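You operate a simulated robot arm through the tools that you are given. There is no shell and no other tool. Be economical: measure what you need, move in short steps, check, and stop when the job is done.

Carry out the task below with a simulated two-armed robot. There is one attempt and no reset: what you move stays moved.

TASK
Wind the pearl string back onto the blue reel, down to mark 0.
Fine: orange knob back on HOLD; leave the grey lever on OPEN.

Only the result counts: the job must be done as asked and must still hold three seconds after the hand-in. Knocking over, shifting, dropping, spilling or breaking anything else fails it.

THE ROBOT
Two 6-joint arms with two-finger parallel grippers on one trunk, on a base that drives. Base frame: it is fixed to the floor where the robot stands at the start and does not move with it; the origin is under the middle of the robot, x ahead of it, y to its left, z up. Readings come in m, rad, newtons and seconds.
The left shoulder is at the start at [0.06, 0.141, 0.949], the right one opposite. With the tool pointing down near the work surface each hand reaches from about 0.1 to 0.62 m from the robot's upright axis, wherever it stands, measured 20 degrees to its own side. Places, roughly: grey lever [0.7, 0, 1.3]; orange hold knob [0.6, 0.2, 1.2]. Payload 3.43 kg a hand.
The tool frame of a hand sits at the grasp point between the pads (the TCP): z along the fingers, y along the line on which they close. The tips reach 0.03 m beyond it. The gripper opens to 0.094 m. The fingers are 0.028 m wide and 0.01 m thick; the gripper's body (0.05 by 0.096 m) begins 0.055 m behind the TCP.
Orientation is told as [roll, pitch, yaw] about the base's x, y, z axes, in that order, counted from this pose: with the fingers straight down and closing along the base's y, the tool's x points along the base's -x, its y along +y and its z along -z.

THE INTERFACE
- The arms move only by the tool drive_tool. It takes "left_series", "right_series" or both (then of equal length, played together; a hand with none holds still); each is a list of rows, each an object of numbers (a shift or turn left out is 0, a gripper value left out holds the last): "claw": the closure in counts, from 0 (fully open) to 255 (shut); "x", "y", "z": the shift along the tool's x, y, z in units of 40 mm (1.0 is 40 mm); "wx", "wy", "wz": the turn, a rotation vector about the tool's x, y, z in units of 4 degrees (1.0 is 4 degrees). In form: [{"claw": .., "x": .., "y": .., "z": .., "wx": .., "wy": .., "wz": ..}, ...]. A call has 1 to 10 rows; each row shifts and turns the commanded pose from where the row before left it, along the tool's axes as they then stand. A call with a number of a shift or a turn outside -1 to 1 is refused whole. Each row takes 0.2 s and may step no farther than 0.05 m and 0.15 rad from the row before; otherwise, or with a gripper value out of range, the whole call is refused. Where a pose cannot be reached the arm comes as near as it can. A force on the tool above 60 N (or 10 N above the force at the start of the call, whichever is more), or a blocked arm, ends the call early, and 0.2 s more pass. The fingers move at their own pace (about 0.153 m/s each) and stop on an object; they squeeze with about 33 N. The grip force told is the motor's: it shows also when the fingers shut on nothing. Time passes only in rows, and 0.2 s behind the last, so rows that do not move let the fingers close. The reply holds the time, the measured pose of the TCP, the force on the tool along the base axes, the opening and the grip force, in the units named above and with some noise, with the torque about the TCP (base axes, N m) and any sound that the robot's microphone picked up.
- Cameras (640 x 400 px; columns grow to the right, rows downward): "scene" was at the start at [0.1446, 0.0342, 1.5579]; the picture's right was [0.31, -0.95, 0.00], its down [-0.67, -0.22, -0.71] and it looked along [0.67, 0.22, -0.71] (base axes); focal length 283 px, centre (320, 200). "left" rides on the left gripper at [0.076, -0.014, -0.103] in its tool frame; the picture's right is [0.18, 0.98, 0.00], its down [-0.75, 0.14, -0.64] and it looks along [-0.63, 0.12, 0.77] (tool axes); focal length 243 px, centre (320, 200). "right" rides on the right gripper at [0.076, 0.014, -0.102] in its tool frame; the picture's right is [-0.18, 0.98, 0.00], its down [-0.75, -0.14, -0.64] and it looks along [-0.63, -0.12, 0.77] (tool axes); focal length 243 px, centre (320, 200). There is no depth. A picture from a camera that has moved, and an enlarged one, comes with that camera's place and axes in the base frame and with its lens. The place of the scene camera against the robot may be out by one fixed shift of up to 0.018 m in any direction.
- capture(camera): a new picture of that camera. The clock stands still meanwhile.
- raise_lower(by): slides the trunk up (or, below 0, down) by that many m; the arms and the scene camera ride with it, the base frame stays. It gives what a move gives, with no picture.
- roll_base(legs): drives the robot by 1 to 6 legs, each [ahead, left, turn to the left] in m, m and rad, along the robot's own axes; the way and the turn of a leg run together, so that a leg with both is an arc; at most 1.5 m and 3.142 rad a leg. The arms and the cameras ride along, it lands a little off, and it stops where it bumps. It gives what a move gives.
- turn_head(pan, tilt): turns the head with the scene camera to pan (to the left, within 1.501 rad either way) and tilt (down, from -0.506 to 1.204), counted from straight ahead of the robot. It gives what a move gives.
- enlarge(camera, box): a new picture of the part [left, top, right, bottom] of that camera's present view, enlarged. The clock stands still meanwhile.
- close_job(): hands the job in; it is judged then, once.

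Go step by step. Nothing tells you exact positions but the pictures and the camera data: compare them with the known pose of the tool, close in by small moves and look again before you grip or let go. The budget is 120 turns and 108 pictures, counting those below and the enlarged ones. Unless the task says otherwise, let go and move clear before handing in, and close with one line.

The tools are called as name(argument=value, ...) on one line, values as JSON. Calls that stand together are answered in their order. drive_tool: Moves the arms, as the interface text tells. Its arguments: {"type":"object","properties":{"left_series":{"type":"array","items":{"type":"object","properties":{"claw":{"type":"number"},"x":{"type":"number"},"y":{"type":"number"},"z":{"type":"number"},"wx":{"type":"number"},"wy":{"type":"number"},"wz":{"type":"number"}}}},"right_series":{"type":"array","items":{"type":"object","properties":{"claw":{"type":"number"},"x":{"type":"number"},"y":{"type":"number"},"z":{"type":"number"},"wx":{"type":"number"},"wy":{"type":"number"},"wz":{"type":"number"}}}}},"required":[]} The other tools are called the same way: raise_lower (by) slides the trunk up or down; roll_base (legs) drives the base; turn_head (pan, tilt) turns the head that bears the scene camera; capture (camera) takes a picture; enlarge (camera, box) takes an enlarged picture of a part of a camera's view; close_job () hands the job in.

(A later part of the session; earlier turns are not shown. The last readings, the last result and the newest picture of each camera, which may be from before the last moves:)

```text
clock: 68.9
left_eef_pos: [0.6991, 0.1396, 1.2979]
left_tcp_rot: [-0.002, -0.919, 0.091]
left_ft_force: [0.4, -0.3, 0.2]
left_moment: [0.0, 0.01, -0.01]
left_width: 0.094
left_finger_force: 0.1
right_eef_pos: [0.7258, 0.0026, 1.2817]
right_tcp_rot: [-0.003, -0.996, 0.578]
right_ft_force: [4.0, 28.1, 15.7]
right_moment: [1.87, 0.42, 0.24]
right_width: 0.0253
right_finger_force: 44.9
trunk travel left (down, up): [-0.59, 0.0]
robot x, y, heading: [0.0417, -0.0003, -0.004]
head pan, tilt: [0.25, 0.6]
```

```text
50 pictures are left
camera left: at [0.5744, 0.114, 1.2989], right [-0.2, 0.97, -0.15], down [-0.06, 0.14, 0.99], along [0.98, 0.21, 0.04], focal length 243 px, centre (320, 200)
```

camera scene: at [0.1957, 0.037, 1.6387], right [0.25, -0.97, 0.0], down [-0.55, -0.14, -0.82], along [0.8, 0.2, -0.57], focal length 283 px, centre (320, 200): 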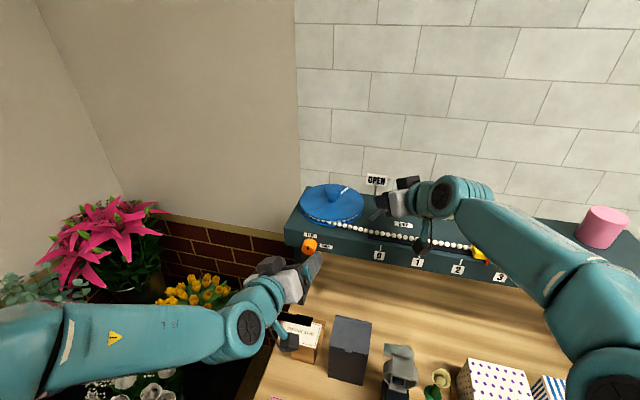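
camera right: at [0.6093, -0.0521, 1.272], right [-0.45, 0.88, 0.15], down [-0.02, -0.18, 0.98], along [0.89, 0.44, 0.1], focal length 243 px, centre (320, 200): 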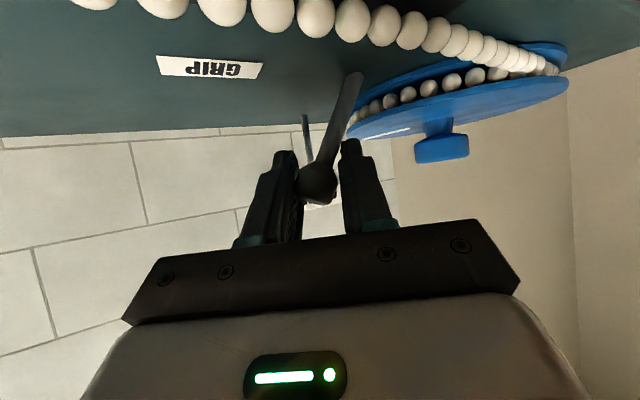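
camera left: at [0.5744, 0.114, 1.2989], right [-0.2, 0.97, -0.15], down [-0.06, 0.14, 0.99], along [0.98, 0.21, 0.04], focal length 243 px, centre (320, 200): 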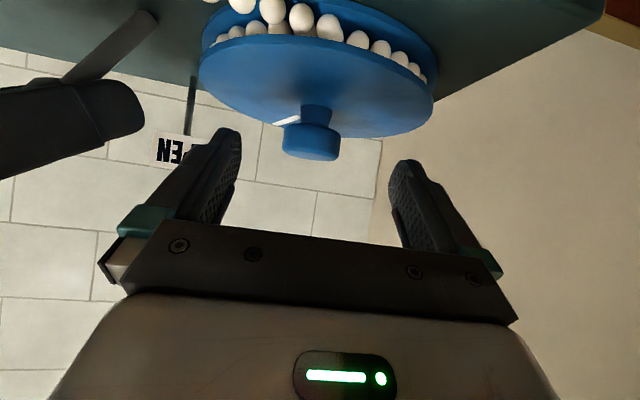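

drive_tool(left_series=[{"z": 0.745, "x": -0.24, "y": -0.03}, {"z": 0.745, "x": -0.24, "y": -0.03}, {}, {"claw": 120}, {"claw": 255}, {}, {}])

capture(camera="left")

```text
clock: 70.5
left_eef_pos: [0.7577, 0.1401, 1.2767]
left_tcp_rot: [0.0, -0.918, 0.09]
left_ft_force: [2.5, -14.3, -2.0]
left_moment: [-0.41, -1.16, -0.03]
left_width: 0.0454
left_finger_force: 45.1
right_eef_pos: [0.7264, 0.0016, 1.282]
right_tcp_rot: [0.002, -0.995, 0.577]
right_ft_force: [3.5, 34.9, 15.1]
right_moment: [2.05, -0.14, -0.21]
right_width: 0.0253
right_finger_force: 44.8
trunk travel left (down, up): [-0.59, 0.0]
robot x, y, heading: [0.0435, 0.0, -0.001]
head pan, tilt: [0.25, 0.6]
```

```text
49 pictures are left
camera left: at [0.6334, 0.1145, 1.2769], right [-0.2, 0.97, -0.15], down [-0.06, 0.14, 0.99], along [0.98, 0.21, 0.04], focal length 243 px, centre (320, 200)
```

left: 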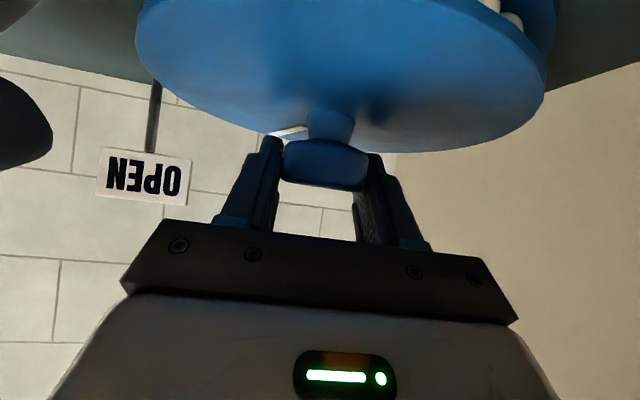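

The reel is gripped. Now the right hand swings the lever up to OPEN while the left holds the reel.

drive_tool(left_series=[{"y": 0.05}, {}, {}, {}, {}], right_series=[{"z": 0.03, "x": -0.19, "y": 0.2}, {"z": 0.063, "x": -0.16, "y": 0.22}, {"z": 0.1, "x": -0.125, "y": 0.23}, {"z": 0.126, "x": -0.09, "y": 0.2}, {}])

capture(camera="right")

capture(camera="scene")

```text
clock: 71.7
left_eef_pos: [0.7584, 0.1394, 1.2764]
left_tcp_rot: [0.007, -0.917, 0.082]
left_ft_force: [2.0, -2.1, -3.3]
left_moment: [0.34, 0.2, 0.02]
left_width: 0.0455
left_finger_force: 44.5
right_eef_pos: [0.7284, 0.037, 1.2888]
right_tcp_rot: [0.003, -0.986, 0.575]
right_ft_force: [-16.5, -0.6, -17.4]
right_moment: [-0.16, 0.03, -0.08]
right_width: 0.0211
right_finger_force: 44.6
trunk travel left (down, up): [-0.59, 0.0]
robot x, y, heading: [0.0438, -0.0037, 0.002]
head pan, tilt: [0.25, 0.6]
```

```text
48 pictures are left
camera right: at [0.6119, -0.0205, 1.2809], right [-0.45, 0.88, 0.15], down [-0.02, -0.18, 0.98], along [0.89, 0.44, 0.1], focal length 243 px, centre (320, 200)
```

right: 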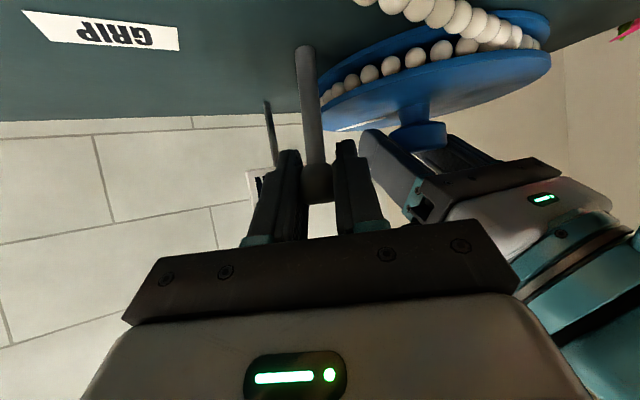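

```text
47 pictures are left
camera scene: at [0.1965, 0.0304, 1.6384], right [0.25, -0.97, 0.0], down [-0.55, -0.14, -0.83], along [0.8, 0.2, -0.56], focal length 283 px, centre (320, 200)
```

scene: 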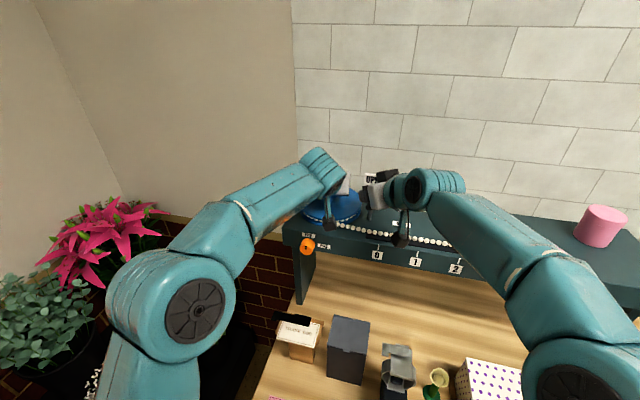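

The lever is OPEN and the torque on the reel is small. I'll begin winding clockwise.

drive_tool(left_series=[{"wx": 0.794, "wz": 0.608}, {"wx": 0.794, "wz": 0.608}, {"wx": 0.794, "wz": 0.608}, {"wx": 0.794, "wz": 0.608}, {"wx": 0.794, "wz": 0.608}, {"wx": 0.794, "wz": 0.608}])

capture(camera="scene")

capture(camera="left")

```text
clock: 73.1
left_eef_pos: [0.7572, 0.1375, 1.2765]
left_tcp_rot: [0.002, -0.912, -0.334]
left_ft_force: [-5.6, -25.2, -2.2]
left_moment: [-0.42, 0.87, 0.21]
left_width: 0.0454
left_finger_force: 44.8
right_eef_pos: [0.7276, 0.036, 1.2887]
right_tcp_rot: [0.005, -0.988, 0.572]
right_ft_force: [-11.3, 17.3, -23.1]
right_moment: [1.03, -0.86, -0.08]
right_width: 0.0213
right_finger_force: 45.0
trunk travel left (down, up): [-0.59, 0.0]
robot x, y, heading: [0.039, 0.0022, 0.001]
head pan, tilt: [0.25, 0.6]
```

```text
46 pictures are left
camera scene: at [0.1967, 0.0292, 1.6387], right [0.25, -0.97, 0.0], down [-0.55, -0.14, -0.83], along [0.8, 0.2, -0.56], focal length 283 px, centre (320, 200)
```

scene: 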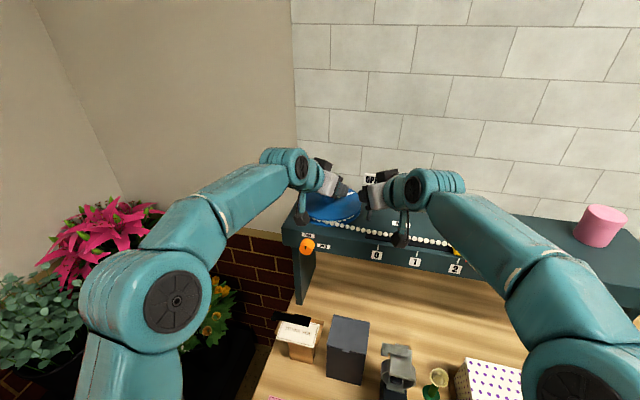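

```text
45 pictures are left
camera left: at [0.6337, 0.1652, 1.2777], right [0.21, 0.97, -0.15], down [0.0, 0.15, 0.99], along [0.98, -0.21, 0.03], focal length 243 px, centre (320, 200)
```

left: 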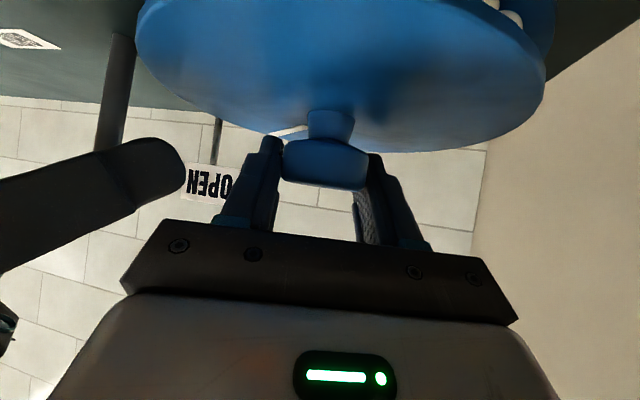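

The reel turned with the hand and the slider is coming in. I'll keep winding.

drive_tool(left_series=[{"wx": 0.794, "wz": 0.608}, {"wx": 0.794, "wz": 0.608}, {"wx": 0.794, "wz": 0.608}, {"wx": 0.794, "wz": 0.608}, {"wx": 0.794, "wz": 0.608}, {"wx": 0.794, "wz": 0.608}, {"wx": 0.794, "wz": 0.608}])

drive_tool(left_series=[{"wx": 0.794, "wz": 0.608}, {"wx": 0.794, "wz": 0.608}, {"wx": 0.794, "wz": 0.608}, {"wx": 0.794, "wz": 0.608}])

capture(camera="scene")

```text
clock: 74.7
left_eef_pos: [0.755, 0.1336, 1.2777]
left_tcp_rot: [-0.002, -0.909, -0.826]
left_ft_force: [-23.5, -30.6, -9.5]
left_moment: [-0.27, 0.48, 0.31]
left_width: 0.0456
left_finger_force: 45.1
right_eef_pos: [0.7275, 0.0348, 1.2894]
right_tcp_rot: [0.003, -0.989, 0.573]
right_ft_force: [-4.0, 15.8, -26.7]
right_moment: [0.84, -0.82, -0.24]
right_width: 0.0211
right_finger_force: 44.9
trunk travel left (down, up): [-0.59, 0.0]
robot x, y, heading: [0.0417, -0.0006, 0.003]
head pan, tilt: [0.25, 0.6]
```

```text
clock: 75.5
left_eef_pos: [0.747, 0.1455, 1.2728]
left_tcp_rot: [0.033, -0.927, -0.999]
left_ft_force: [2.8, 0.4, 1.0]
left_moment: [-0.29, 0.63, -0.01]
left_width: 0.0414
left_finger_force: 44.6
left hand out of reach, approached as far as the arm can: row 2, 3
right_eef_pos: [0.7273, 0.0364, 1.2883]
right_tcp_rot: [0.001, -0.979, 0.574]
right_ft_force: [0.0, -0.4, 1.5]
right_moment: [-0.03, 0.44, 0.12]
right_width: 0.0212
right_finger_force: 45.2
trunk travel left (down, up): [-0.59, 0.0]
robot x, y, heading: [0.04, 0.0012, -0.001]
head pan, tilt: [0.25, 0.6]
stopped in row 3 (left hand): the force on the tool passed its limit at 66 N (the readings are from after the stop); the commanded pose is now the measured one
```

```text
44 pictures are left
camera scene: at [0.1979, 0.0313, 1.639], right [0.25, -0.97, 0.0], down [-0.55, -0.14, -0.82], along [0.8, 0.2, -0.57], focal length 283 px, centre (320, 200)
```

scene: 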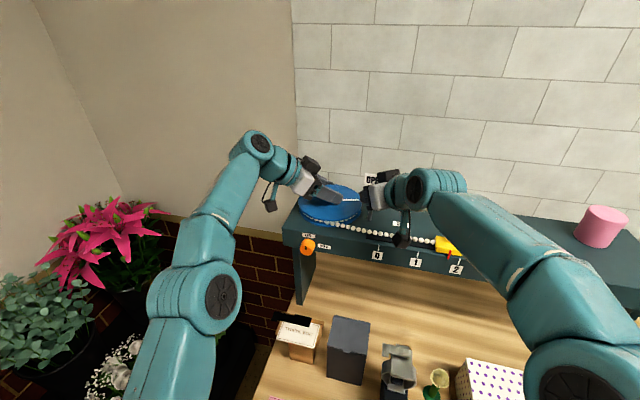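

The slider has come in to about 1.7 and the left arm is at its reach limit. I'll clamp the string with the lever (GRIP) before regrasping.

drive_tool(right_series=[{"z": -0.11, "x": 0.11, "y": -0.23}, {"z": -0.08, "x": 0.147, "y": -0.225}, {"z": -0.047, "x": 0.177, "y": -0.21}, {"z": -0.05, "x": 0.13, "y": -0.19}, {"z": -0.05, "x": 0.08, "y": -0.12}, {}])

capture(camera="right")

```text
clock: 76.7
left_eef_pos: [0.7468, 0.1457, 1.2725]
left_tcp_rot: [0.025, -0.931, -1.001]
left_ft_force: [1.4, 5.3, 2.1]
left_moment: [-0.24, 0.64, 0.0]
left_width: 0.0414
left_finger_force: 44.8
right_eef_pos: [0.7275, 0.0039, 1.2803]
right_tcp_rot: [0.009, -0.995, 0.572]
right_ft_force: [12.2, 15.7, 6.3]
right_moment: [1.14, 0.04, 0.16]
right_width: 0.0249
right_finger_force: 44.3
trunk travel left (down, up): [-0.59, 0.0]
robot x, y, heading: [0.0445, -0.0011, 0.001]
head pan, tilt: [0.25, 0.6]
stopped in row 5 (right hand): the force on the tool passed its limit at 66 N (the readings are from after the stop); the commanded pose is now the measured one
```

```text
43 pictures are left
camera right: at [0.6123, -0.0546, 1.2716], right [-0.46, 0.88, 0.16], down [-0.03, -0.19, 0.98], along [0.89, 0.44, 0.11], focal length 243 px, centre (320, 200)
```

right: 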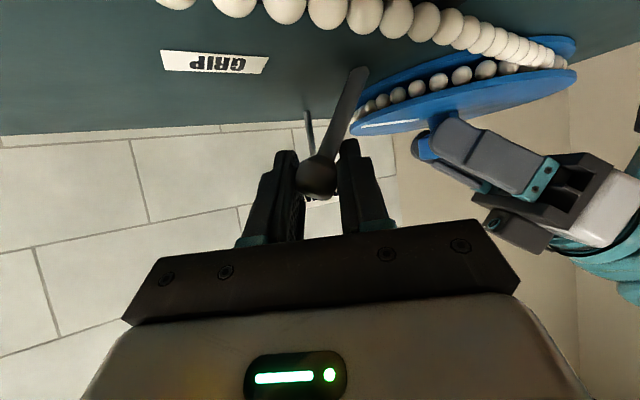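

The lever is at the GRIP stop. I'll open the left hand around the cap, recentre, and check that the slider holds.

drive_tool(left_series=[{"claw": 120}, {"claw": 0}, {"z": 0.125, "x": -0.22, "y": 0.175}, {"wx": -0.794, "wz": -0.608}, {"wx": -0.794, "wz": -0.608}, {"wx": -0.794, "wz": -0.608}, {"wx": -0.794, "wz": -0.608}, {"wx": -0.794, "wz": -0.608}, {"wx": -0.794, "wz": -0.608}])

capture(camera="scene")

capture(camera="left")

```text
clock: 78.7
left_eef_pos: [0.7461, 0.1444, 1.2724]
left_tcp_rot: [0.014, -0.936, -0.575]
left_ft_force: [0.8, 0.2, -0.3]
left_moment: [0.01, 0.01, 0.0]
left_width: 0.0943
left_finger_force: 0.0
left hand out of reach, approached as far as the arm can: row 3
right_eef_pos: [0.7275, 0.0031, 1.2795]
right_tcp_rot: [0.005, -0.994, 0.576]
right_ft_force: [16.7, 25.3, 12.8]
right_moment: [2.06, -0.1, -0.04]
right_width: 0.0248
right_finger_force: 45.2
trunk travel left (down, up): [-0.59, 0.0]
robot x, y, heading: [0.0427, -0.0016, -0.001]
head pan, tilt: [0.25, 0.6]
```

```text
42 pictures are left
camera scene: at [0.1991, 0.0363, 1.6384], right [0.25, -0.97, 0.0], down [-0.55, -0.14, -0.82], along [0.8, 0.2, -0.57], focal length 283 px, centre (320, 200)
```

scene: 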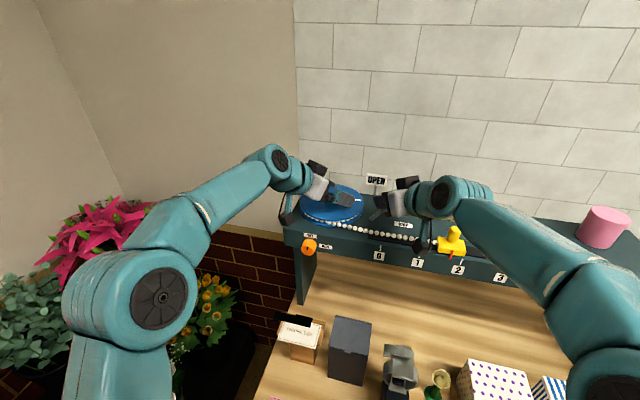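

```text
41 pictures are left
camera left: at [0.6324, 0.2002, 1.2709], right [0.43, 0.89, -0.14], down [0.01, 0.15, 0.99], along [0.9, -0.43, 0.06], focal length 243 px, centre (320, 200)
```

left: 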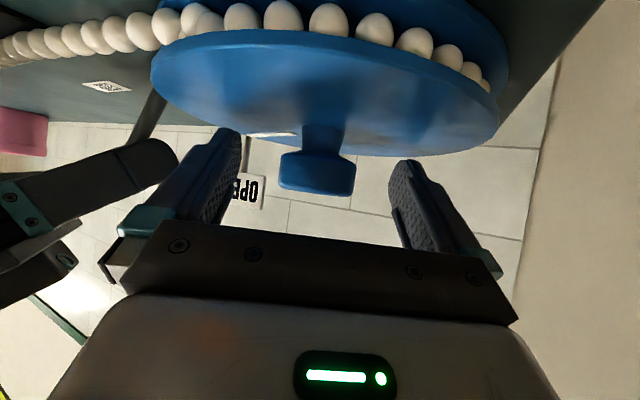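

The slider is holding at about 1.75. I'll finish rotating back, recentre and regrip.

drive_tool(left_series=[{"wx": -0.794, "wz": -0.608}, {"wx": -0.794, "wz": -0.608}, {"wx": -0.794, "wz": -0.608}, {"wx": -0.794, "wz": -0.608}, {"wx": -0.794, "wz": -0.608}, {"wx": -0.794, "wz": -0.608}, {"wx": -0.794, "wz": -0.608}, {"wx": -0.794, "wz": -0.608}, {"wx": -0.794, "wz": -0.608}, {"wx": -0.794, "wz": -0.608}])

drive_tool(left_series=[{"z": 0.175, "x": -0.255, "y": -0.085}, {}, {"claw": 120}, {"claw": 255}, {}, {}])

capture(camera="left")

```text
clock: 80.8
left_eef_pos: [0.7469, 0.1444, 1.2723]
left_tcp_rot: [-0.011, -0.938, 0.145]
left_ft_force: [-0.4, -0.1, -0.7]
left_moment: [-0.01, 0.0, 0.03]
left_width: 0.0941
left_finger_force: 0.1
right_eef_pos: [0.7274, 0.0028, 1.2795]
right_tcp_rot: [0.004, -0.994, 0.578]
right_ft_force: [17.8, 25.0, 13.3]
right_moment: [1.9, 0.04, 0.02]
right_width: 0.0252
right_finger_force: 44.9
trunk travel left (down, up): [-0.59, 0.0]
robot x, y, heading: [0.04, -0.0057, -0.0]
head pan, tilt: [0.25, 0.6]
```

```text
clock: 82.2
left_eef_pos: [0.7584, 0.1406, 1.2761]
left_tcp_rot: [-0.01, -0.937, 0.142]
left_ft_force: [2.2, -13.5, -2.6]
left_moment: [-0.29, -1.15, -0.06]
left_width: 0.0453
left_finger_force: 45.0
right_eef_pos: [0.7285, 0.0031, 1.2796]
right_tcp_rot: [0.009, -0.993, 0.577]
right_ft_force: [17.0, 31.1, 11.2]
right_moment: [1.96, -0.24, -0.24]
right_width: 0.0252
right_finger_force: 44.7
trunk travel left (down, up): [-0.59, 0.0]
robot x, y, heading: [0.0411, -0.0003, -0.002]
head pan, tilt: [0.25, 0.6]
```

```text
40 pictures are left
camera left: at [0.6353, 0.1094, 1.2744], right [-0.24, 0.96, -0.15], down [-0.09, 0.14, 0.99], along [0.97, 0.25, 0.05], focal length 243 px, centre (320, 200)
```

left: 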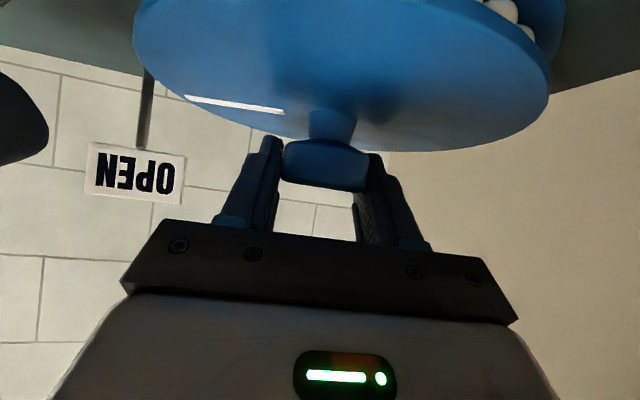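

Regripped. I'll open the lever and then start winding in the same call.

drive_tool(left_series=[{"y": -0.05}, {}, {}, {}, {}, {"wx": 0.794, "wz": 0.608}, {"wx": 0.794, "wz": 0.608}, {"wx": 0.794, "wz": 0.608}, {"wx": 0.794, "wz": 0.608}], right_series=[{"z": 0.03, "x": -0.19, "y": 0.2}, {"z": 0.063, "x": -0.16, "y": 0.22}, {"z": 0.1, "x": -0.125, "y": 0.23}, {"z": 0.126, "x": -0.09, "y": 0.2}, {}, {}, {}, {}, {}])

capture(camera="right")

```text
clock: 84.2
left_eef_pos: [0.7583, 0.1388, 1.2759]
left_tcp_rot: [0.003, -0.937, -0.148]
left_ft_force: [2.4, 19.5, -9.4]
left_moment: [-0.37, 0.39, -0.15]
left_width: 0.0451
left_finger_force: 45.0
right_eef_pos: [0.7268, 0.042, 1.2895]
right_tcp_rot: [0.008, -0.987, 0.574]
right_ft_force: [-11.7, -14.0, -17.0]
right_moment: [-0.21, 0.13, -0.06]
right_width: 0.0206
right_finger_force: 44.7
trunk travel left (down, up): [-0.59, 0.0]
robot x, y, heading: [0.0453, -0.0022, 0.002]
head pan, tilt: [0.25, 0.6]
```

```text
39 pictures are left
camera right: at [0.6119, -0.0172, 1.2813], right [-0.45, 0.88, 0.16], down [-0.02, -0.19, 0.98], along [0.89, 0.44, 0.1], focal length 243 px, centre (320, 200)
```

right: 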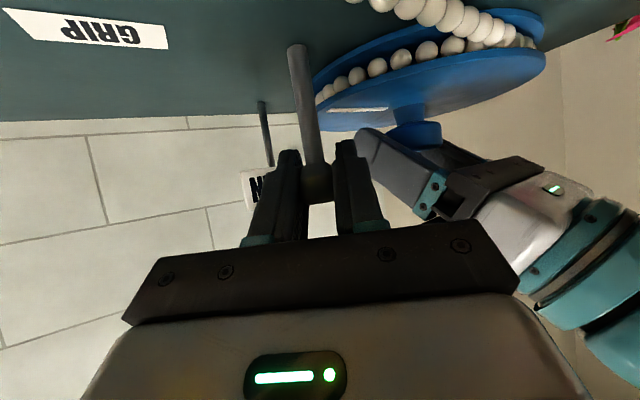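

The lever is upright and the winding follows. I'll continue.

drive_tool(left_series=[{"wx": 0.794, "wz": 0.608, "y": 0.04}, {"wx": 0.794, "wz": 0.608}, {"wx": 0.794, "wz": 0.608}, {"wx": 0.794, "wz": 0.608}, {"wx": 0.794, "wz": 0.608}, {"wx": 0.794, "wz": 0.608}, {"wx": 0.794, "wz": 0.608}, {"wx": 0.794, "wz": 0.608}, {"wx": 0.794, "wz": 0.608}])

enlarge(camera="scene", box=[280, 150, 540, 312])

```text
clock: 86.2
left_eef_pos: [0.7559, 0.1341, 1.2774]
left_tcp_rot: [0.018, -0.927, -0.796]
left_ft_force: [-31.7, -24.0, -8.7]
left_moment: [-1.21, -0.45, 0.31]
left_width: 0.0456
left_finger_force: 44.7
right_eef_pos: [0.7254, 0.0398, 1.2885]
right_tcp_rot: [0.011, -0.99, 0.573]
right_ft_force: [15.1, 10.8, -24.8]
right_moment: [0.69, -0.82, -0.04]
right_width: 0.0212
right_finger_force: 45.3
trunk travel left (down, up): [-0.59, 0.0]
robot x, y, heading: [0.0437, -0.0018, 0.002]
head pan, tilt: [0.25, 0.6]
```

```text
2.46 times, centred on (410, 231) of scene
camera zoom: at [0.1974, 0.0286, 1.6386], right [0.25, -0.97, 0.0], down [-0.55, -0.14, -0.83], along [0.8, 0.2, -0.56], focal length 696 px, centre (98, 124)
```

zoom: 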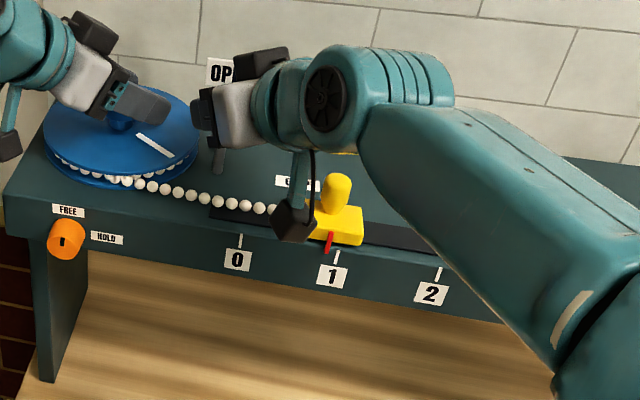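

The pointer is at about 0.95. I'll clamp with the lever, then regrasp for the next stroke.

drive_tool(right_series=[{"z": -0.11, "x": 0.11, "y": -0.23}, {"z": -0.08, "x": 0.147, "y": -0.225}, {"z": -0.047, "x": 0.177, "y": -0.21}, {"z": -0.05, "x": 0.13, "y": -0.19}, {"z": -0.05, "x": 0.08, "y": -0.15}, {}])

capture(camera="right")

```text
clock: 87.7
left_eef_pos: [0.7558, 0.1343, 1.2773]
left_tcp_rot: [0.013, -0.93, -0.796]
left_ft_force: [-10.8, -44.5, -12.7]
left_moment: [-0.25, -0.32, 0.36]
left_width: 0.0455
left_finger_force: 44.2
right_eef_pos: [0.7256, 0.001, 1.282]
right_tcp_rot: [0.012, -1.001, 0.577]
right_ft_force: [10.4, 56.5, 8.1]
right_moment: [2.39, -0.42, -0.34]
right_width: 0.0248
right_finger_force: 45.0
trunk travel left (down, up): [-0.59, 0.0]
robot x, y, heading: [0.0428, 0.0016, -0.004]
head pan, tilt: [0.25, 0.6]
```

```text
37 pictures are left
camera right: at [0.6109, -0.0583, 1.2727], right [-0.46, 0.87, 0.16], down [-0.03, -0.2, 0.98], along [0.89, 0.45, 0.12], focal length 243 px, centre (320, 200)
```

right: 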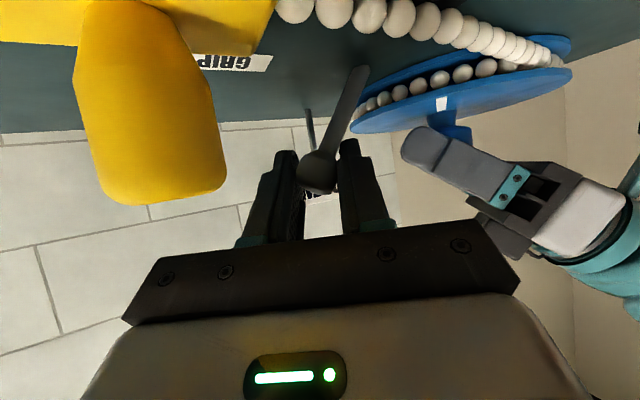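

Clamped; the slider is at about 0.95. I'll open the left hand, rotate back, recentre and regrip.

drive_tool(left_series=[{"claw": 120}, {"claw": 0}, {"wx": -0.794, "wz": -0.608}, {"wx": -0.794, "wz": -0.608}, {"wx": -0.794, "wz": -0.608}, {"wx": -0.794, "wz": -0.608}, {"wx": -0.794, "wz": -0.608}, {"wx": -0.794, "wz": -0.608}, {"wx": -0.794, "wz": -0.608}, {"wx": -0.794, "wz": -0.608}])

drive_tool(left_series=[{"wx": -0.794, "wz": -0.608}, {"wx": -0.794, "wz": -0.608}, {"wx": -0.794, "wz": -0.608}, {"wx": -0.794, "wz": -0.608}, {"wx": -0.794, "wz": -0.608}, {"wx": -0.794, "wz": -0.608}, {}])

capture(camera="left")

```text
clock: 89.8
left_eef_pos: [0.7564, 0.1435, 1.2789]
left_tcp_rot: [0.0, -0.943, -0.215]
left_ft_force: [0.2, 0.3, -0.2]
left_moment: [-0.04, 0.01, 0.01]
left_width: 0.094
left_finger_force: 0.1
right_eef_pos: [0.7259, 0.0019, 1.2814]
right_tcp_rot: [0.002, -1.0, 0.581]
right_ft_force: [10.1, 32.2, 27.8]
right_moment: [1.96, 0.3, 0.2]
right_width: 0.0251
right_finger_force: 45.0
trunk travel left (down, up): [-0.59, 0.0]
robot x, y, heading: [0.0405, 0.0045, 0.003]
head pan, tilt: [0.25, 0.6]
```

```text
clock: 91.5
left_eef_pos: [0.755, 0.1437, 1.2782]
left_tcp_rot: [-0.015, -0.939, 0.216]
left_ft_force: [0.4, -0.4, -0.1]
left_moment: [0.0, 0.0, 0.03]
left_width: 0.094
left_finger_force: 0.0
right_eef_pos: [0.7252, -0.0004, 1.2822]
right_tcp_rot: [0.004, -1.001, 0.583]
right_ft_force: [7.8, 32.8, 25.9]
right_moment: [1.99, 0.1, 0.03]
right_width: 0.0251
right_finger_force: 45.1
trunk travel left (down, up): [-0.59, 0.0]
robot x, y, heading: [0.0449, 0.0007, 0.001]
head pan, tilt: [0.25, 0.6]
```

```text
36 pictures are left
camera left: at [0.6355, 0.1033, 1.2766], right [-0.31, 0.94, -0.16], down [-0.1, 0.13, 0.99], along [0.95, 0.32, 0.06], focal length 243 px, centre (320, 200)
```

left: 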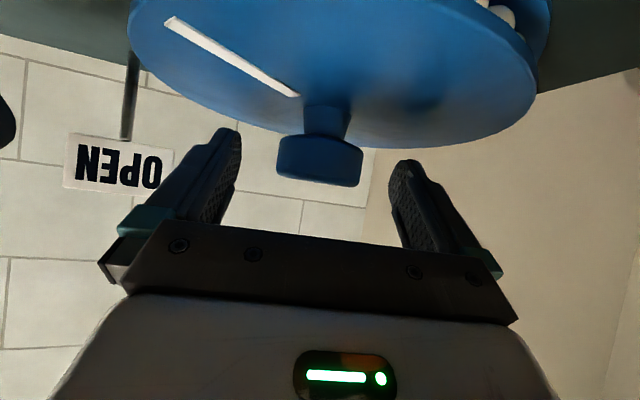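

The hand is centred within 3 mm at yaw 0.216. I'll regrip, open the lever and wind.

drive_tool(left_series=[{"y": -0.08, "z": 0.05}, {"claw": 120}, {"claw": 255}, {}, {}, {}, {}, {}, {}], right_series=[{}, {}, {}, {}, {"z": 0.03, "x": -0.19, "y": 0.22}, {"z": 0.063, "x": -0.16, "y": 0.23}, {"z": 0.1, "x": -0.125, "y": 0.23}, {"z": 0.126, "x": -0.09, "y": 0.2}, {}])

capture(camera="right")

```text
clock: 93.5
left_eef_pos: [0.7583, 0.141, 1.2769]
left_tcp_rot: [-0.008, -0.94, 0.217]
left_ft_force: [-8.3, 29.3, -0.1]
left_moment: [0.36, -0.57, -0.23]
left_width: 0.0457
left_finger_force: 45.1
right_eef_pos: [0.7268, 0.0378, 1.2896]
right_tcp_rot: [0.002, -0.99, 0.578]
right_ft_force: [2.2, -13.5, 3.6]
right_moment: [-0.86, 0.94, -0.04]
right_width: 0.0209
right_finger_force: 45.2
trunk travel left (down, up): [-0.59, 0.0]
robot x, y, heading: [0.0463, -0.0002, -0.004]
head pan, tilt: [0.25, 0.6]
```

```text
35 pictures are left
camera right: at [0.6104, -0.0215, 1.2808], right [-0.45, 0.88, 0.16], down [-0.02, -0.19, 0.98], along [0.89, 0.44, 0.11], focal length 243 px, centre (320, 200)
```

right: 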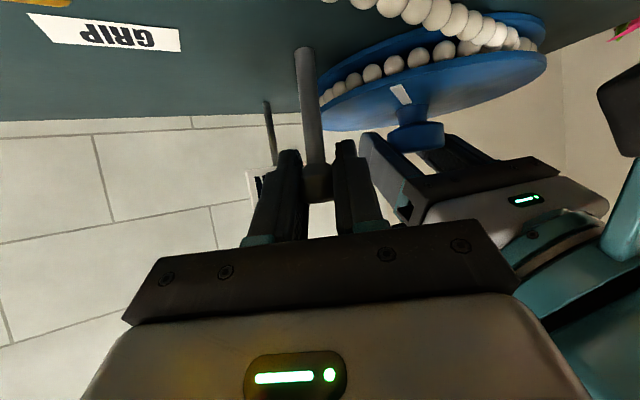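

The lever is OPEN. I'll wind 9 rows, then check the slider's clearance under the right hand.

drive_tool(left_series=[{"wx": 0.794, "wz": 0.608, "y": 0.04}, {"wx": 0.794, "wz": 0.608, "y": 0.04}, {"wx": 0.794, "wz": 0.608}, {"wx": 0.794, "wz": 0.608}, {"wx": 0.794, "wz": 0.608}, {"wx": 0.794, "wz": 0.608}, {"wx": 0.794, "wz": 0.608}, {"wx": 0.794, "wz": 0.608}, {"wx": 0.794, "wz": 0.608}])

enlarge(camera="scene", box=[280, 150, 540, 312])

capture(camera="right")

```text
clock: 95.5
left_eef_pos: [0.7576, 0.1353, 1.2787]
left_tcp_rot: [0.009, -0.938, -0.435]
left_ft_force: [-3.8, -18.9, 5.3]
left_moment: [-1.04, 0.15, 0.18]
left_width: 0.0457
left_finger_force: 44.9
right_eef_pos: [0.7255, 0.0343, 1.2887]
right_tcp_rot: [0.009, -0.99, 0.574]
right_ft_force: [-4.6, 14.9, -13.7]
right_moment: [0.91, -0.92, -0.12]
right_width: 0.0208
right_finger_force: 45.4
trunk travel left (down, up): [-0.59, 0.0]
robot x, y, heading: [0.0423, 0.0034, -0.0]
head pan, tilt: [0.25, 0.6]
```

```text
2.46 times, centred on (410, 231) of scene
camera zoom: at [0.1961, 0.0301, 1.6387], right [0.25, -0.97, 0.0], down [-0.55, -0.14, -0.83], along [0.8, 0.2, -0.56], focal length 696 px, centre (98, 124)
```

zoom: 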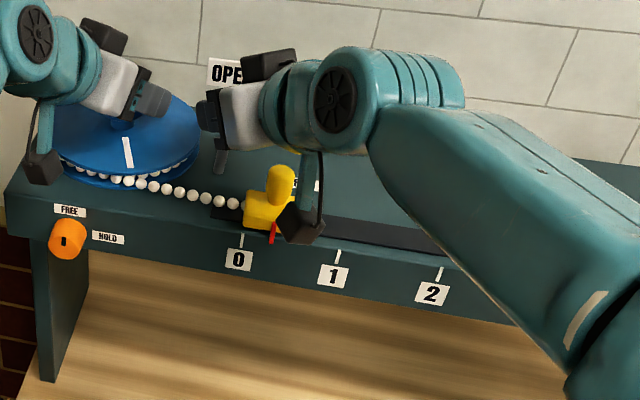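

```text
33 pictures are left
camera right: at [0.6105, -0.024, 1.2808], right [-0.46, 0.88, 0.16], down [-0.02, -0.19, 0.98], along [0.89, 0.44, 0.11], focal length 243 px, centre (320, 200)
```

right: 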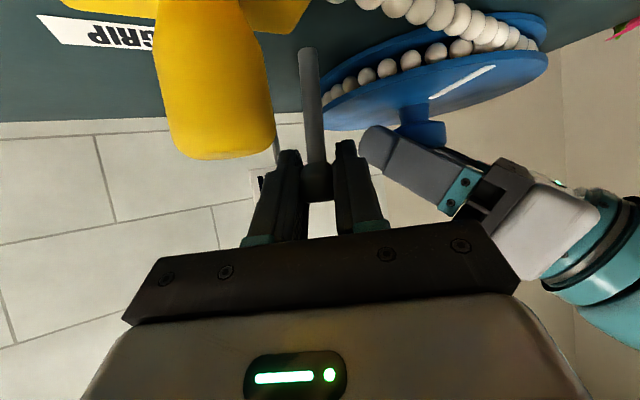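

The pointer is at about 0.32 and the handle clears the right fingers by about 2.5 cm. I'll wind a little more in small steps.

drive_tool(left_series=[{"wx": 0.794, "wz": 0.608}, {"wx": 0.794, "wz": 0.608}, {"wx": 0.794, "wz": 0.608}, {}])

enlarge(camera="scene", box=[330, 200, 458, 280])

```text
clock: 96.5
left_eef_pos: [0.7558, 0.134, 1.2774]
left_tcp_rot: [0.022, -0.933, -0.656]
left_ft_force: [-21.7, -24.0, 1.4]
left_moment: [-0.66, 0.62, 0.25]
left_width: 0.0457
left_finger_force: 44.8
right_eef_pos: [0.726, 0.0327, 1.2884]
right_tcp_rot: [0.009, -0.992, 0.574]
right_ft_force: [3.7, 15.1, -20.3]
right_moment: [0.91, -0.69, -0.09]
right_width: 0.0209
right_finger_force: 45.4
trunk travel left (down, up): [-0.59, 0.0]
robot x, y, heading: [0.0432, 0.0002, -0.001]
head pan, tilt: [0.25, 0.6]
```

```text
5.00 times, centred on (394, 240) of scene
camera zoom: at [0.1953, 0.0291, 1.6387], right [0.25, -0.97, 0.0], down [-0.55, -0.14, -0.83], along [0.8, 0.2, -0.56], focal length 1414 px, centre (-50, 0)
```

zoom: 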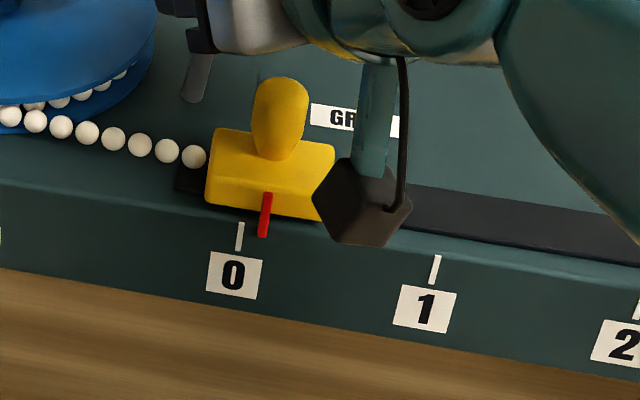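

The pointer is at about 0.12, so roughly 7° more.

drive_tool(left_series=[{"wx": 0.794, "wz": 0.608}, {"wx": 0.6, "wz": 0.46}, {}, {}])

enlarge(camera="scene", box=[350, 210, 414, 250])

```text
clock: 97.5
left_eef_pos: [0.7562, 0.1333, 1.2772]
left_tcp_rot: [0.02, -0.931, -0.783]
left_ft_force: [-29.8, -25.3, -5.4]
left_moment: [-0.91, -0.61, 0.28]
left_width: 0.0452
left_finger_force: 45.1
right_eef_pos: [0.7255, 0.0323, 1.2896]
right_tcp_rot: [0.011, -0.992, 0.574]
right_ft_force: [6.9, 12.4, -20.4]
right_moment: [0.68, -0.62, -0.08]
right_width: 0.0208
right_finger_force: 45.6
trunk travel left (down, up): [-0.59, 0.0]
robot x, y, heading: [0.0441, -0.0047, -0.002]
head pan, tilt: [0.25, 0.6]
```

```text
10.00 times, centred on (382, 230) of scene
camera zoom: at [0.1952, 0.0284, 1.6387], right [0.25, -0.97, 0.0], down [-0.55, -0.14, -0.83], along [0.8, 0.2, -0.56], focal length 2827 px, centre (-300, -100)
```

zoom: 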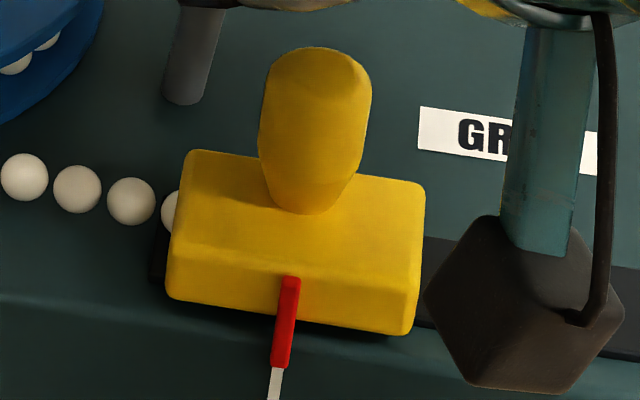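

The pointer lines up with mark 0 to within about 0.01. I'll clamp the string with the lever so the left hand can leave the reel.

drive_tool(right_series=[{"z": -0.11, "x": 0.11, "y": -0.23}, {"z": -0.08, "x": 0.147, "y": -0.225}, {"z": -0.047, "x": 0.177, "y": -0.21}, {"z": -0.05, "x": 0.13, "y": -0.15}, {"z": -0.05, "x": 0.06, "y": -0.1}, {}])

capture(camera="right")

enlarge(camera="scene", box=[350, 210, 414, 250])

```text
clock: 98.6
left_eef_pos: [0.757, 0.1332, 1.2771]
left_tcp_rot: [0.009, -0.932, -0.779]
left_ft_force: [-4.9, 1.6, 0.7]
left_moment: [-0.27, -0.01, -0.03]
left_width: 0.0455
left_finger_force: 44.8
right_eef_pos: [0.7252, 0.0012, 1.2827]
right_tcp_rot: [0.013, -1.009, 0.575]
right_ft_force: [5.8, 12.5, 4.5]
right_moment: [0.92, 0.4, 0.38]
right_width: 0.0243
right_finger_force: 44.8
trunk travel left (down, up): [-0.59, 0.0]
robot x, y, heading: [0.0413, -0.002, 0.003]
head pan, tilt: [0.25, 0.6]
stopped in row 5 (right hand): the force on the tool passed its limit at 65 N (the readings are from after the stop); the commanded pose is now the measured one
```

```text
30 pictures are left
camera right: at [0.6099, -0.057, 1.2729], right [-0.46, 0.87, 0.16], down [-0.04, -0.2, 0.98], along [0.89, 0.45, 0.13], focal length 243 px, centre (320, 200)
```

right: 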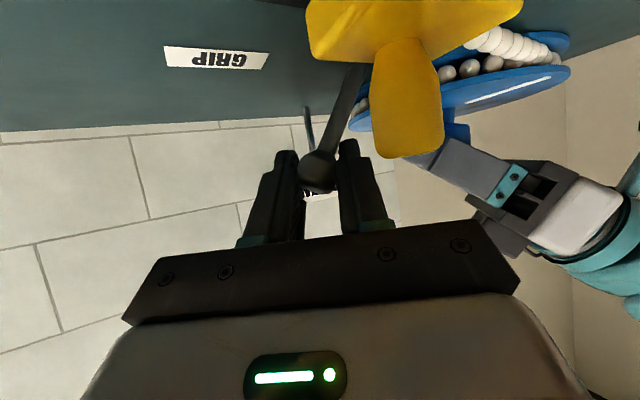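

```text
10.00 times, centred on (382, 230) of scene
camera zoom: at [0.1968, 0.0341, 1.6389], right [0.25, -0.97, 0.0], down [-0.55, -0.14, -0.82], along [0.8, 0.2, -0.57], focal length 2827 px, centre (-300, -100)
```

zoom: 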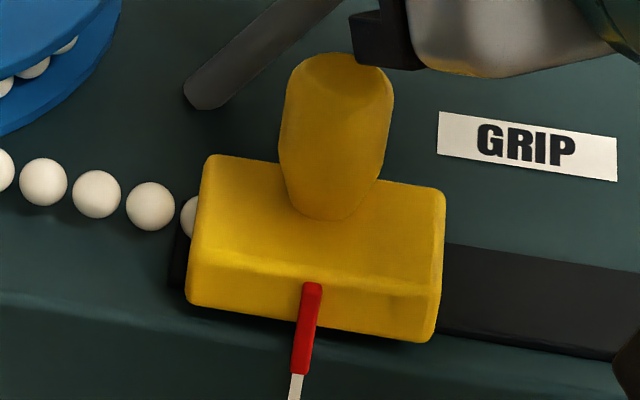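

Still on 0 and clamped. Now I'll release the reel with the left hand, back off and turn it toward the knob.

drive_tool(left_series=[{"claw": 120}, {"claw": 0}, {}, {"z": -0.6}, {"z": -0.7}, {"z": -0.7}, {"z": -0.7}, {"z": -0.7}, {"z": -0.7}])

drive_tool(left_series=[{"wx": -0.8, "wz": -0.6}, {"wx": -0.8, "wz": -0.6}, {"wx": -0.8, "wz": -0.6}, {"wx": -0.8, "wz": -0.6}, {"wx": -0.8, "wz": -0.6}, {"wx": -0.8, "wz": -0.6}, {"wx": -0.8, "wz": -0.6}, {"wx": -0.8, "wz": -0.6}, {"wx": -0.8, "wz": -0.6}, {"wx": -0.8, "wz": -0.6}])

capture(camera="left")

capture(camera="scene")

```text
clock: 100.6
left_eef_pos: [0.6606, 0.2262, 1.374]
left_tcp_rot: [0.009, -0.934, -0.78]
left_ft_force: [-0.5, 0.8, -0.2]
left_moment: [0.01, 0.04, -0.03]
left_width: 0.0939
left_finger_force: 0.1
right_eef_pos: [0.7247, 0.0015, 1.2835]
right_tcp_rot: [0.009, -1.009, 0.579]
right_ft_force: [5.7, 21.9, 14.7]
right_moment: [1.91, -0.46, -0.37]
right_width: 0.0245
right_finger_force: 44.8
trunk travel left (down, up): [-0.59, 0.0]
robot x, y, heading: [0.0423, 0.0017, -0.004]
head pan, tilt: [0.25, 0.6]
```

```text
clock: 102.8
left_eef_pos: [0.6607, 0.2253, 1.3748]
left_tcp_rot: [0.002, -0.937, -0.073]
left_ft_force: [0.5, 0.0, -0.7]
left_moment: [0.02, -0.01, -0.01]
left_width: 0.094
left_finger_force: 0.1
right_eef_pos: [0.7251, 0.0018, 1.2836]
right_tcp_rot: [0.008, -1.009, 0.576]
right_ft_force: [6.9, 18.7, 17.6]
right_moment: [1.86, -0.01, 0.04]
right_width: 0.0243
right_finger_force: 45.1
trunk travel left (down, up): [-0.59, 0.0]
robot x, y, heading: [0.0455, 0.002, -0.003]
head pan, tilt: [0.25, 0.6]
```

```text
28 pictures are left
camera left: at [0.5342, 0.2204, 1.3734], right [-0.04, 0.99, -0.15], down [-0.06, 0.14, 0.99], along [1.0, 0.05, 0.05], focal length 243 px, centre (320, 200)
```

left: 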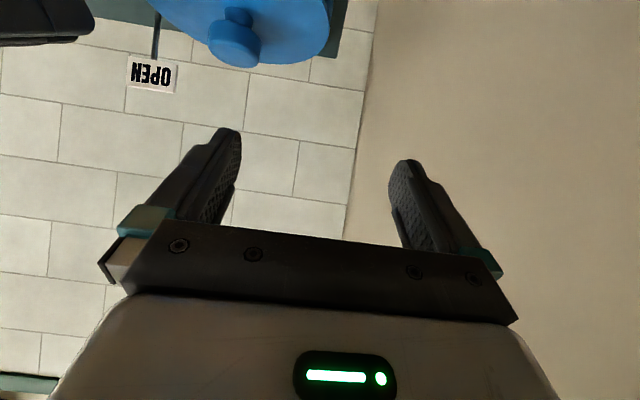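

```text
27 pictures are left
camera scene: at [0.1963, 0.0348, 1.6387], right [0.25, -0.97, 0.0], down [-0.55, -0.14, -0.82], along [0.8, 0.2, -0.57], focal length 283 px, centre (320, 200)
```

scene: 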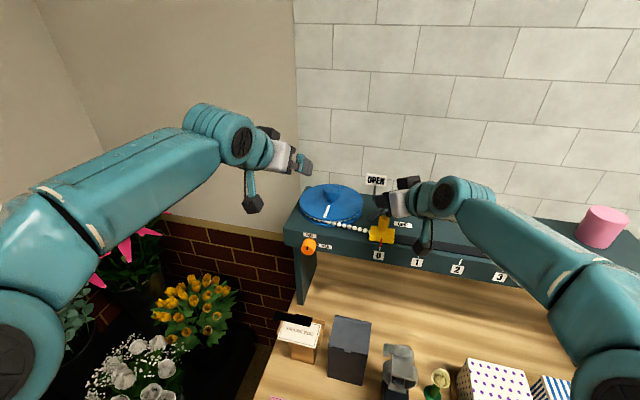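

The slider stays on 0. I'll bring the left hand back and down to the knob again at 70° pitch.

drive_tool(left_series=[{"z": -0.745, "x": 0.55, "y": -0.5, "wx": -0.8, "wz": -0.6}, {"z": -0.745, "x": 0.55, "y": -0.5}, {"z": -0.745, "x": 0.55, "y": -0.5}, {"z": 0.666, "x": 0.907, "wy": -1}, {"z": 0.601, "x": 0.951, "wy": -1}, {"z": 0.533, "x": 0.99, "wy": -1}, {"z": 0.45, "x": 1.0, "wy": -1}, {}])

capture(camera="left")

```text
clock: 104.6
left_eef_pos: [0.5479, 0.1678, 1.1959]
left_tcp_rot: [0.003, -1.215, -0.004]
left_ft_force: [0.5, 0.5, -0.9]
left_moment: [0.0, 0.0, -0.01]
left_width: 0.0941
left_finger_force: 0.0
right_eef_pos: [0.726, 0.0002, 1.2825]
right_tcp_rot: [0.008, -1.009, 0.579]
right_ft_force: [7.2, 18.7, 17.2]
right_moment: [1.85, 0.03, 0.07]
right_width: 0.0245
right_finger_force: 44.4
trunk travel left (down, up): [-0.59, 0.0]
robot x, y, heading: [0.0403, 0.0016, -0.002]
head pan, tilt: [0.25, 0.6]
```

```text
26 pictures are left
camera left: at [0.4277, 0.1542, 1.1589], right [-0.06, 0.98, -0.17], down [-0.34, 0.14, 0.93], along [0.94, 0.11, 0.32], focal length 243 px, centre (320, 200)
```

left: 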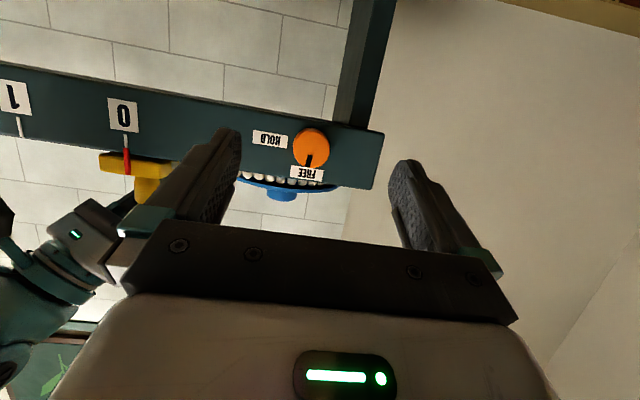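

I'll centre, pre-roll −20° with the fingers open, and advance onto the knob.

drive_tool(left_series=[{"y": -0.1, "z": 0.06, "x": 0.165, "claw": 60}, {"wx": 0.35, "wz": -0.937}, {"wx": 0.35, "wz": -0.937}, {"wx": 0.35, "wz": -0.937}, {"wx": 0.35, "wz": -0.937}, {"wx": 0.35, "wz": -0.937}, {"z": 0.69, "x": -0.258}, {"z": 0.69, "x": -0.258}, {}])

capture(camera="left")

```text
clock: 106.6
left_eef_pos: [0.6057, 0.155, 1.1911]
left_tcp_rot: [-0.796, -1.078, 0.738]
left_ft_force: [-0.4, -0.5, -0.3]
left_moment: [0.0, 0.0, 0.01]
left_width: 0.0719
left_finger_force: 0.1
left hand out of reach, approached as far as the arm can: row 6, 8
right_eef_pos: [0.726, 0.0004, 1.2831]
right_tcp_rot: [0.008, -1.009, 0.579]
right_ft_force: [7.7, 18.8, 16.6]
right_moment: [1.79, 0.09, 0.05]
right_width: 0.0246
right_finger_force: 45.3
trunk travel left (down, up): [-0.59, 0.0]
robot x, y, heading: [0.0437, 0.0023, -0.003]
head pan, tilt: [0.25, 0.6]
```

```text
25 pictures are left
camera left: at [0.4848, 0.1289, 1.1625], right [-0.07, 0.87, -0.5], down [-0.34, 0.45, 0.83], along [0.94, 0.22, 0.26], focal length 243 px, centre (320, 200)
```

left: 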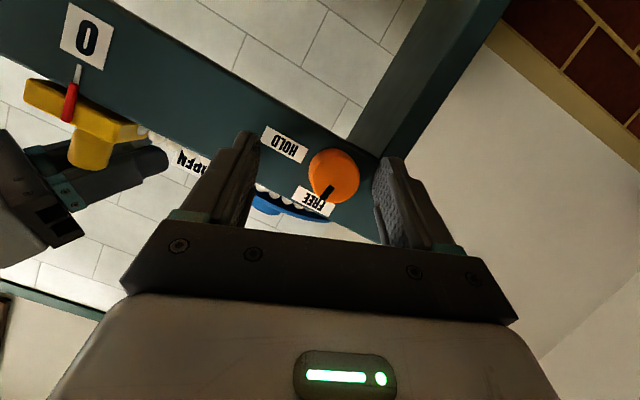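

It's slightly off to one side at the reach limit. I'll roll back 8° and shift onto the knob axis.

drive_tool(left_series=[{"wx": -0.35, "wz": 0.937}, {"wx": -0.35, "wz": 0.937}, {"y": 0.21, "x": 0.06}, {}])

capture(camera="left")

```text
clock: 107.6
left_eef_pos: [0.6044, 0.1625, 1.1873]
left_tcp_rot: [-0.549, -1.161, 0.504]
left_ft_force: [0.6, -0.1, 0.5]
left_moment: [-0.01, -0.01, -0.02]
left_width: 0.072
left_finger_force: 0.2
right_eef_pos: [0.7251, 0.001, 1.2822]
right_tcp_rot: [0.009, -1.008, 0.578]
right_ft_force: [6.2, 18.1, 17.2]
right_moment: [1.81, -0.01, 0.0]
right_width: 0.0246
right_finger_force: 45.0
trunk travel left (down, up): [-0.59, 0.0]
robot x, y, heading: [0.0433, 0.0016, 0.003]
head pan, tilt: [0.25, 0.6]
```

```text
24 pictures are left
camera left: at [0.4836, 0.1415, 1.1548], right [-0.06, 0.93, -0.37], down [-0.34, 0.33, 0.88], along [0.94, 0.18, 0.29], focal length 243 px, centre (320, 200)
```

left: 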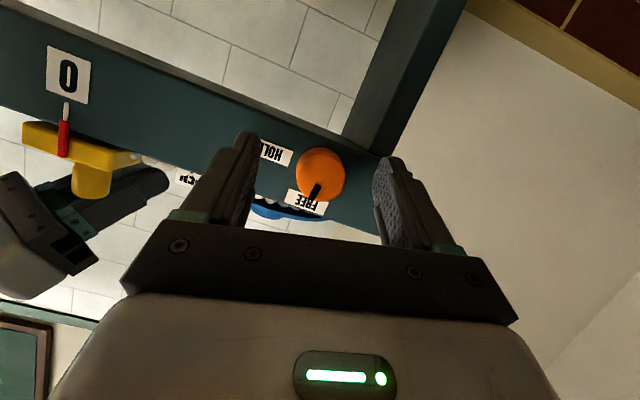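

The knob is centred. I'll grip it and turn it back toward HOLD.

drive_tool(left_series=[{"z": 0.07, "x": -0.02}, {"claw": 255}, {}, {}, {"wx": -0.35, "wz": 0.937}, {"wx": -0.35, "wz": 0.937}, {"wx": -0.35, "wz": 0.937}, {"wx": -0.35, "wz": 0.937}, {"wx": -0.35, "wz": 0.937}, {"wx": -0.35, "wz": 0.937}])

drive_tool(left_series=[{"wx": -0.35, "wz": 0.937}, {"wx": -0.35, "wz": 0.937}, {"wx": -0.35, "wz": 0.937}, {"wx": -0.35, "wz": 0.937}, {"wx": -0.35, "wz": 0.937}, {"wx": -0.35, "wz": 0.937}, {"wx": -0.35, "wz": 0.937}, {"wx": -0.35, "wz": 0.937}])

capture(camera="left")

```text
clock: 109.8
left_eef_pos: [0.607, 0.1634, 1.188]
left_tcp_rot: [0.549, -1.159, -0.513]
left_ft_force: [15.3, 19.5, -12.9]
left_moment: [0.02, 0.33, 0.62]
left_width: 0.0306
left_finger_force: 44.5
right_eef_pos: [0.7261, 0.0015, 1.2833]
right_tcp_rot: [0.008, -1.007, 0.577]
right_ft_force: [-9.9, 2.3, 24.1]
right_moment: [1.06, 0.64, 0.35]
right_width: 0.0243
right_finger_force: 45.2
trunk travel left (down, up): [-0.59, 0.0]
robot x, y, heading: [0.0461, 0.0019, 0.003]
head pan, tilt: [0.25, 0.6]
```

```text
clock: 111.6
left_eef_pos: [0.6073, 0.1631, 1.1881]
left_tcp_rot: [1.225, -0.738, -1.079]
left_ft_force: [11.9, 18.3, -14.9]
left_moment: [-0.02, 0.35, 0.47]
left_width: 0.0308
left_finger_force: 44.7
right_eef_pos: [0.7254, 0.002, 1.2835]
right_tcp_rot: [0.008, -1.008, 0.577]
right_ft_force: [-8.8, 5.1, 23.2]
right_moment: [1.21, 0.41, 0.2]
right_width: 0.024
right_finger_force: 45.0
trunk travel left (down, up): [-0.59, 0.0]
robot x, y, heading: [0.0433, 0.0007, 0.001]
head pan, tilt: [0.25, 0.6]
```

```text
23 pictures are left
camera left: at [0.4864, 0.1786, 1.151], right [-0.06, 0.83, 0.56], down [-0.34, -0.54, 0.77], along [0.94, -0.14, 0.31], focal length 243 px, centre (320, 200)
```

left: 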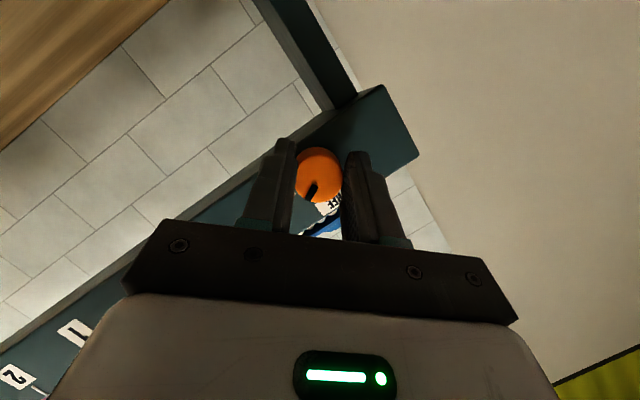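

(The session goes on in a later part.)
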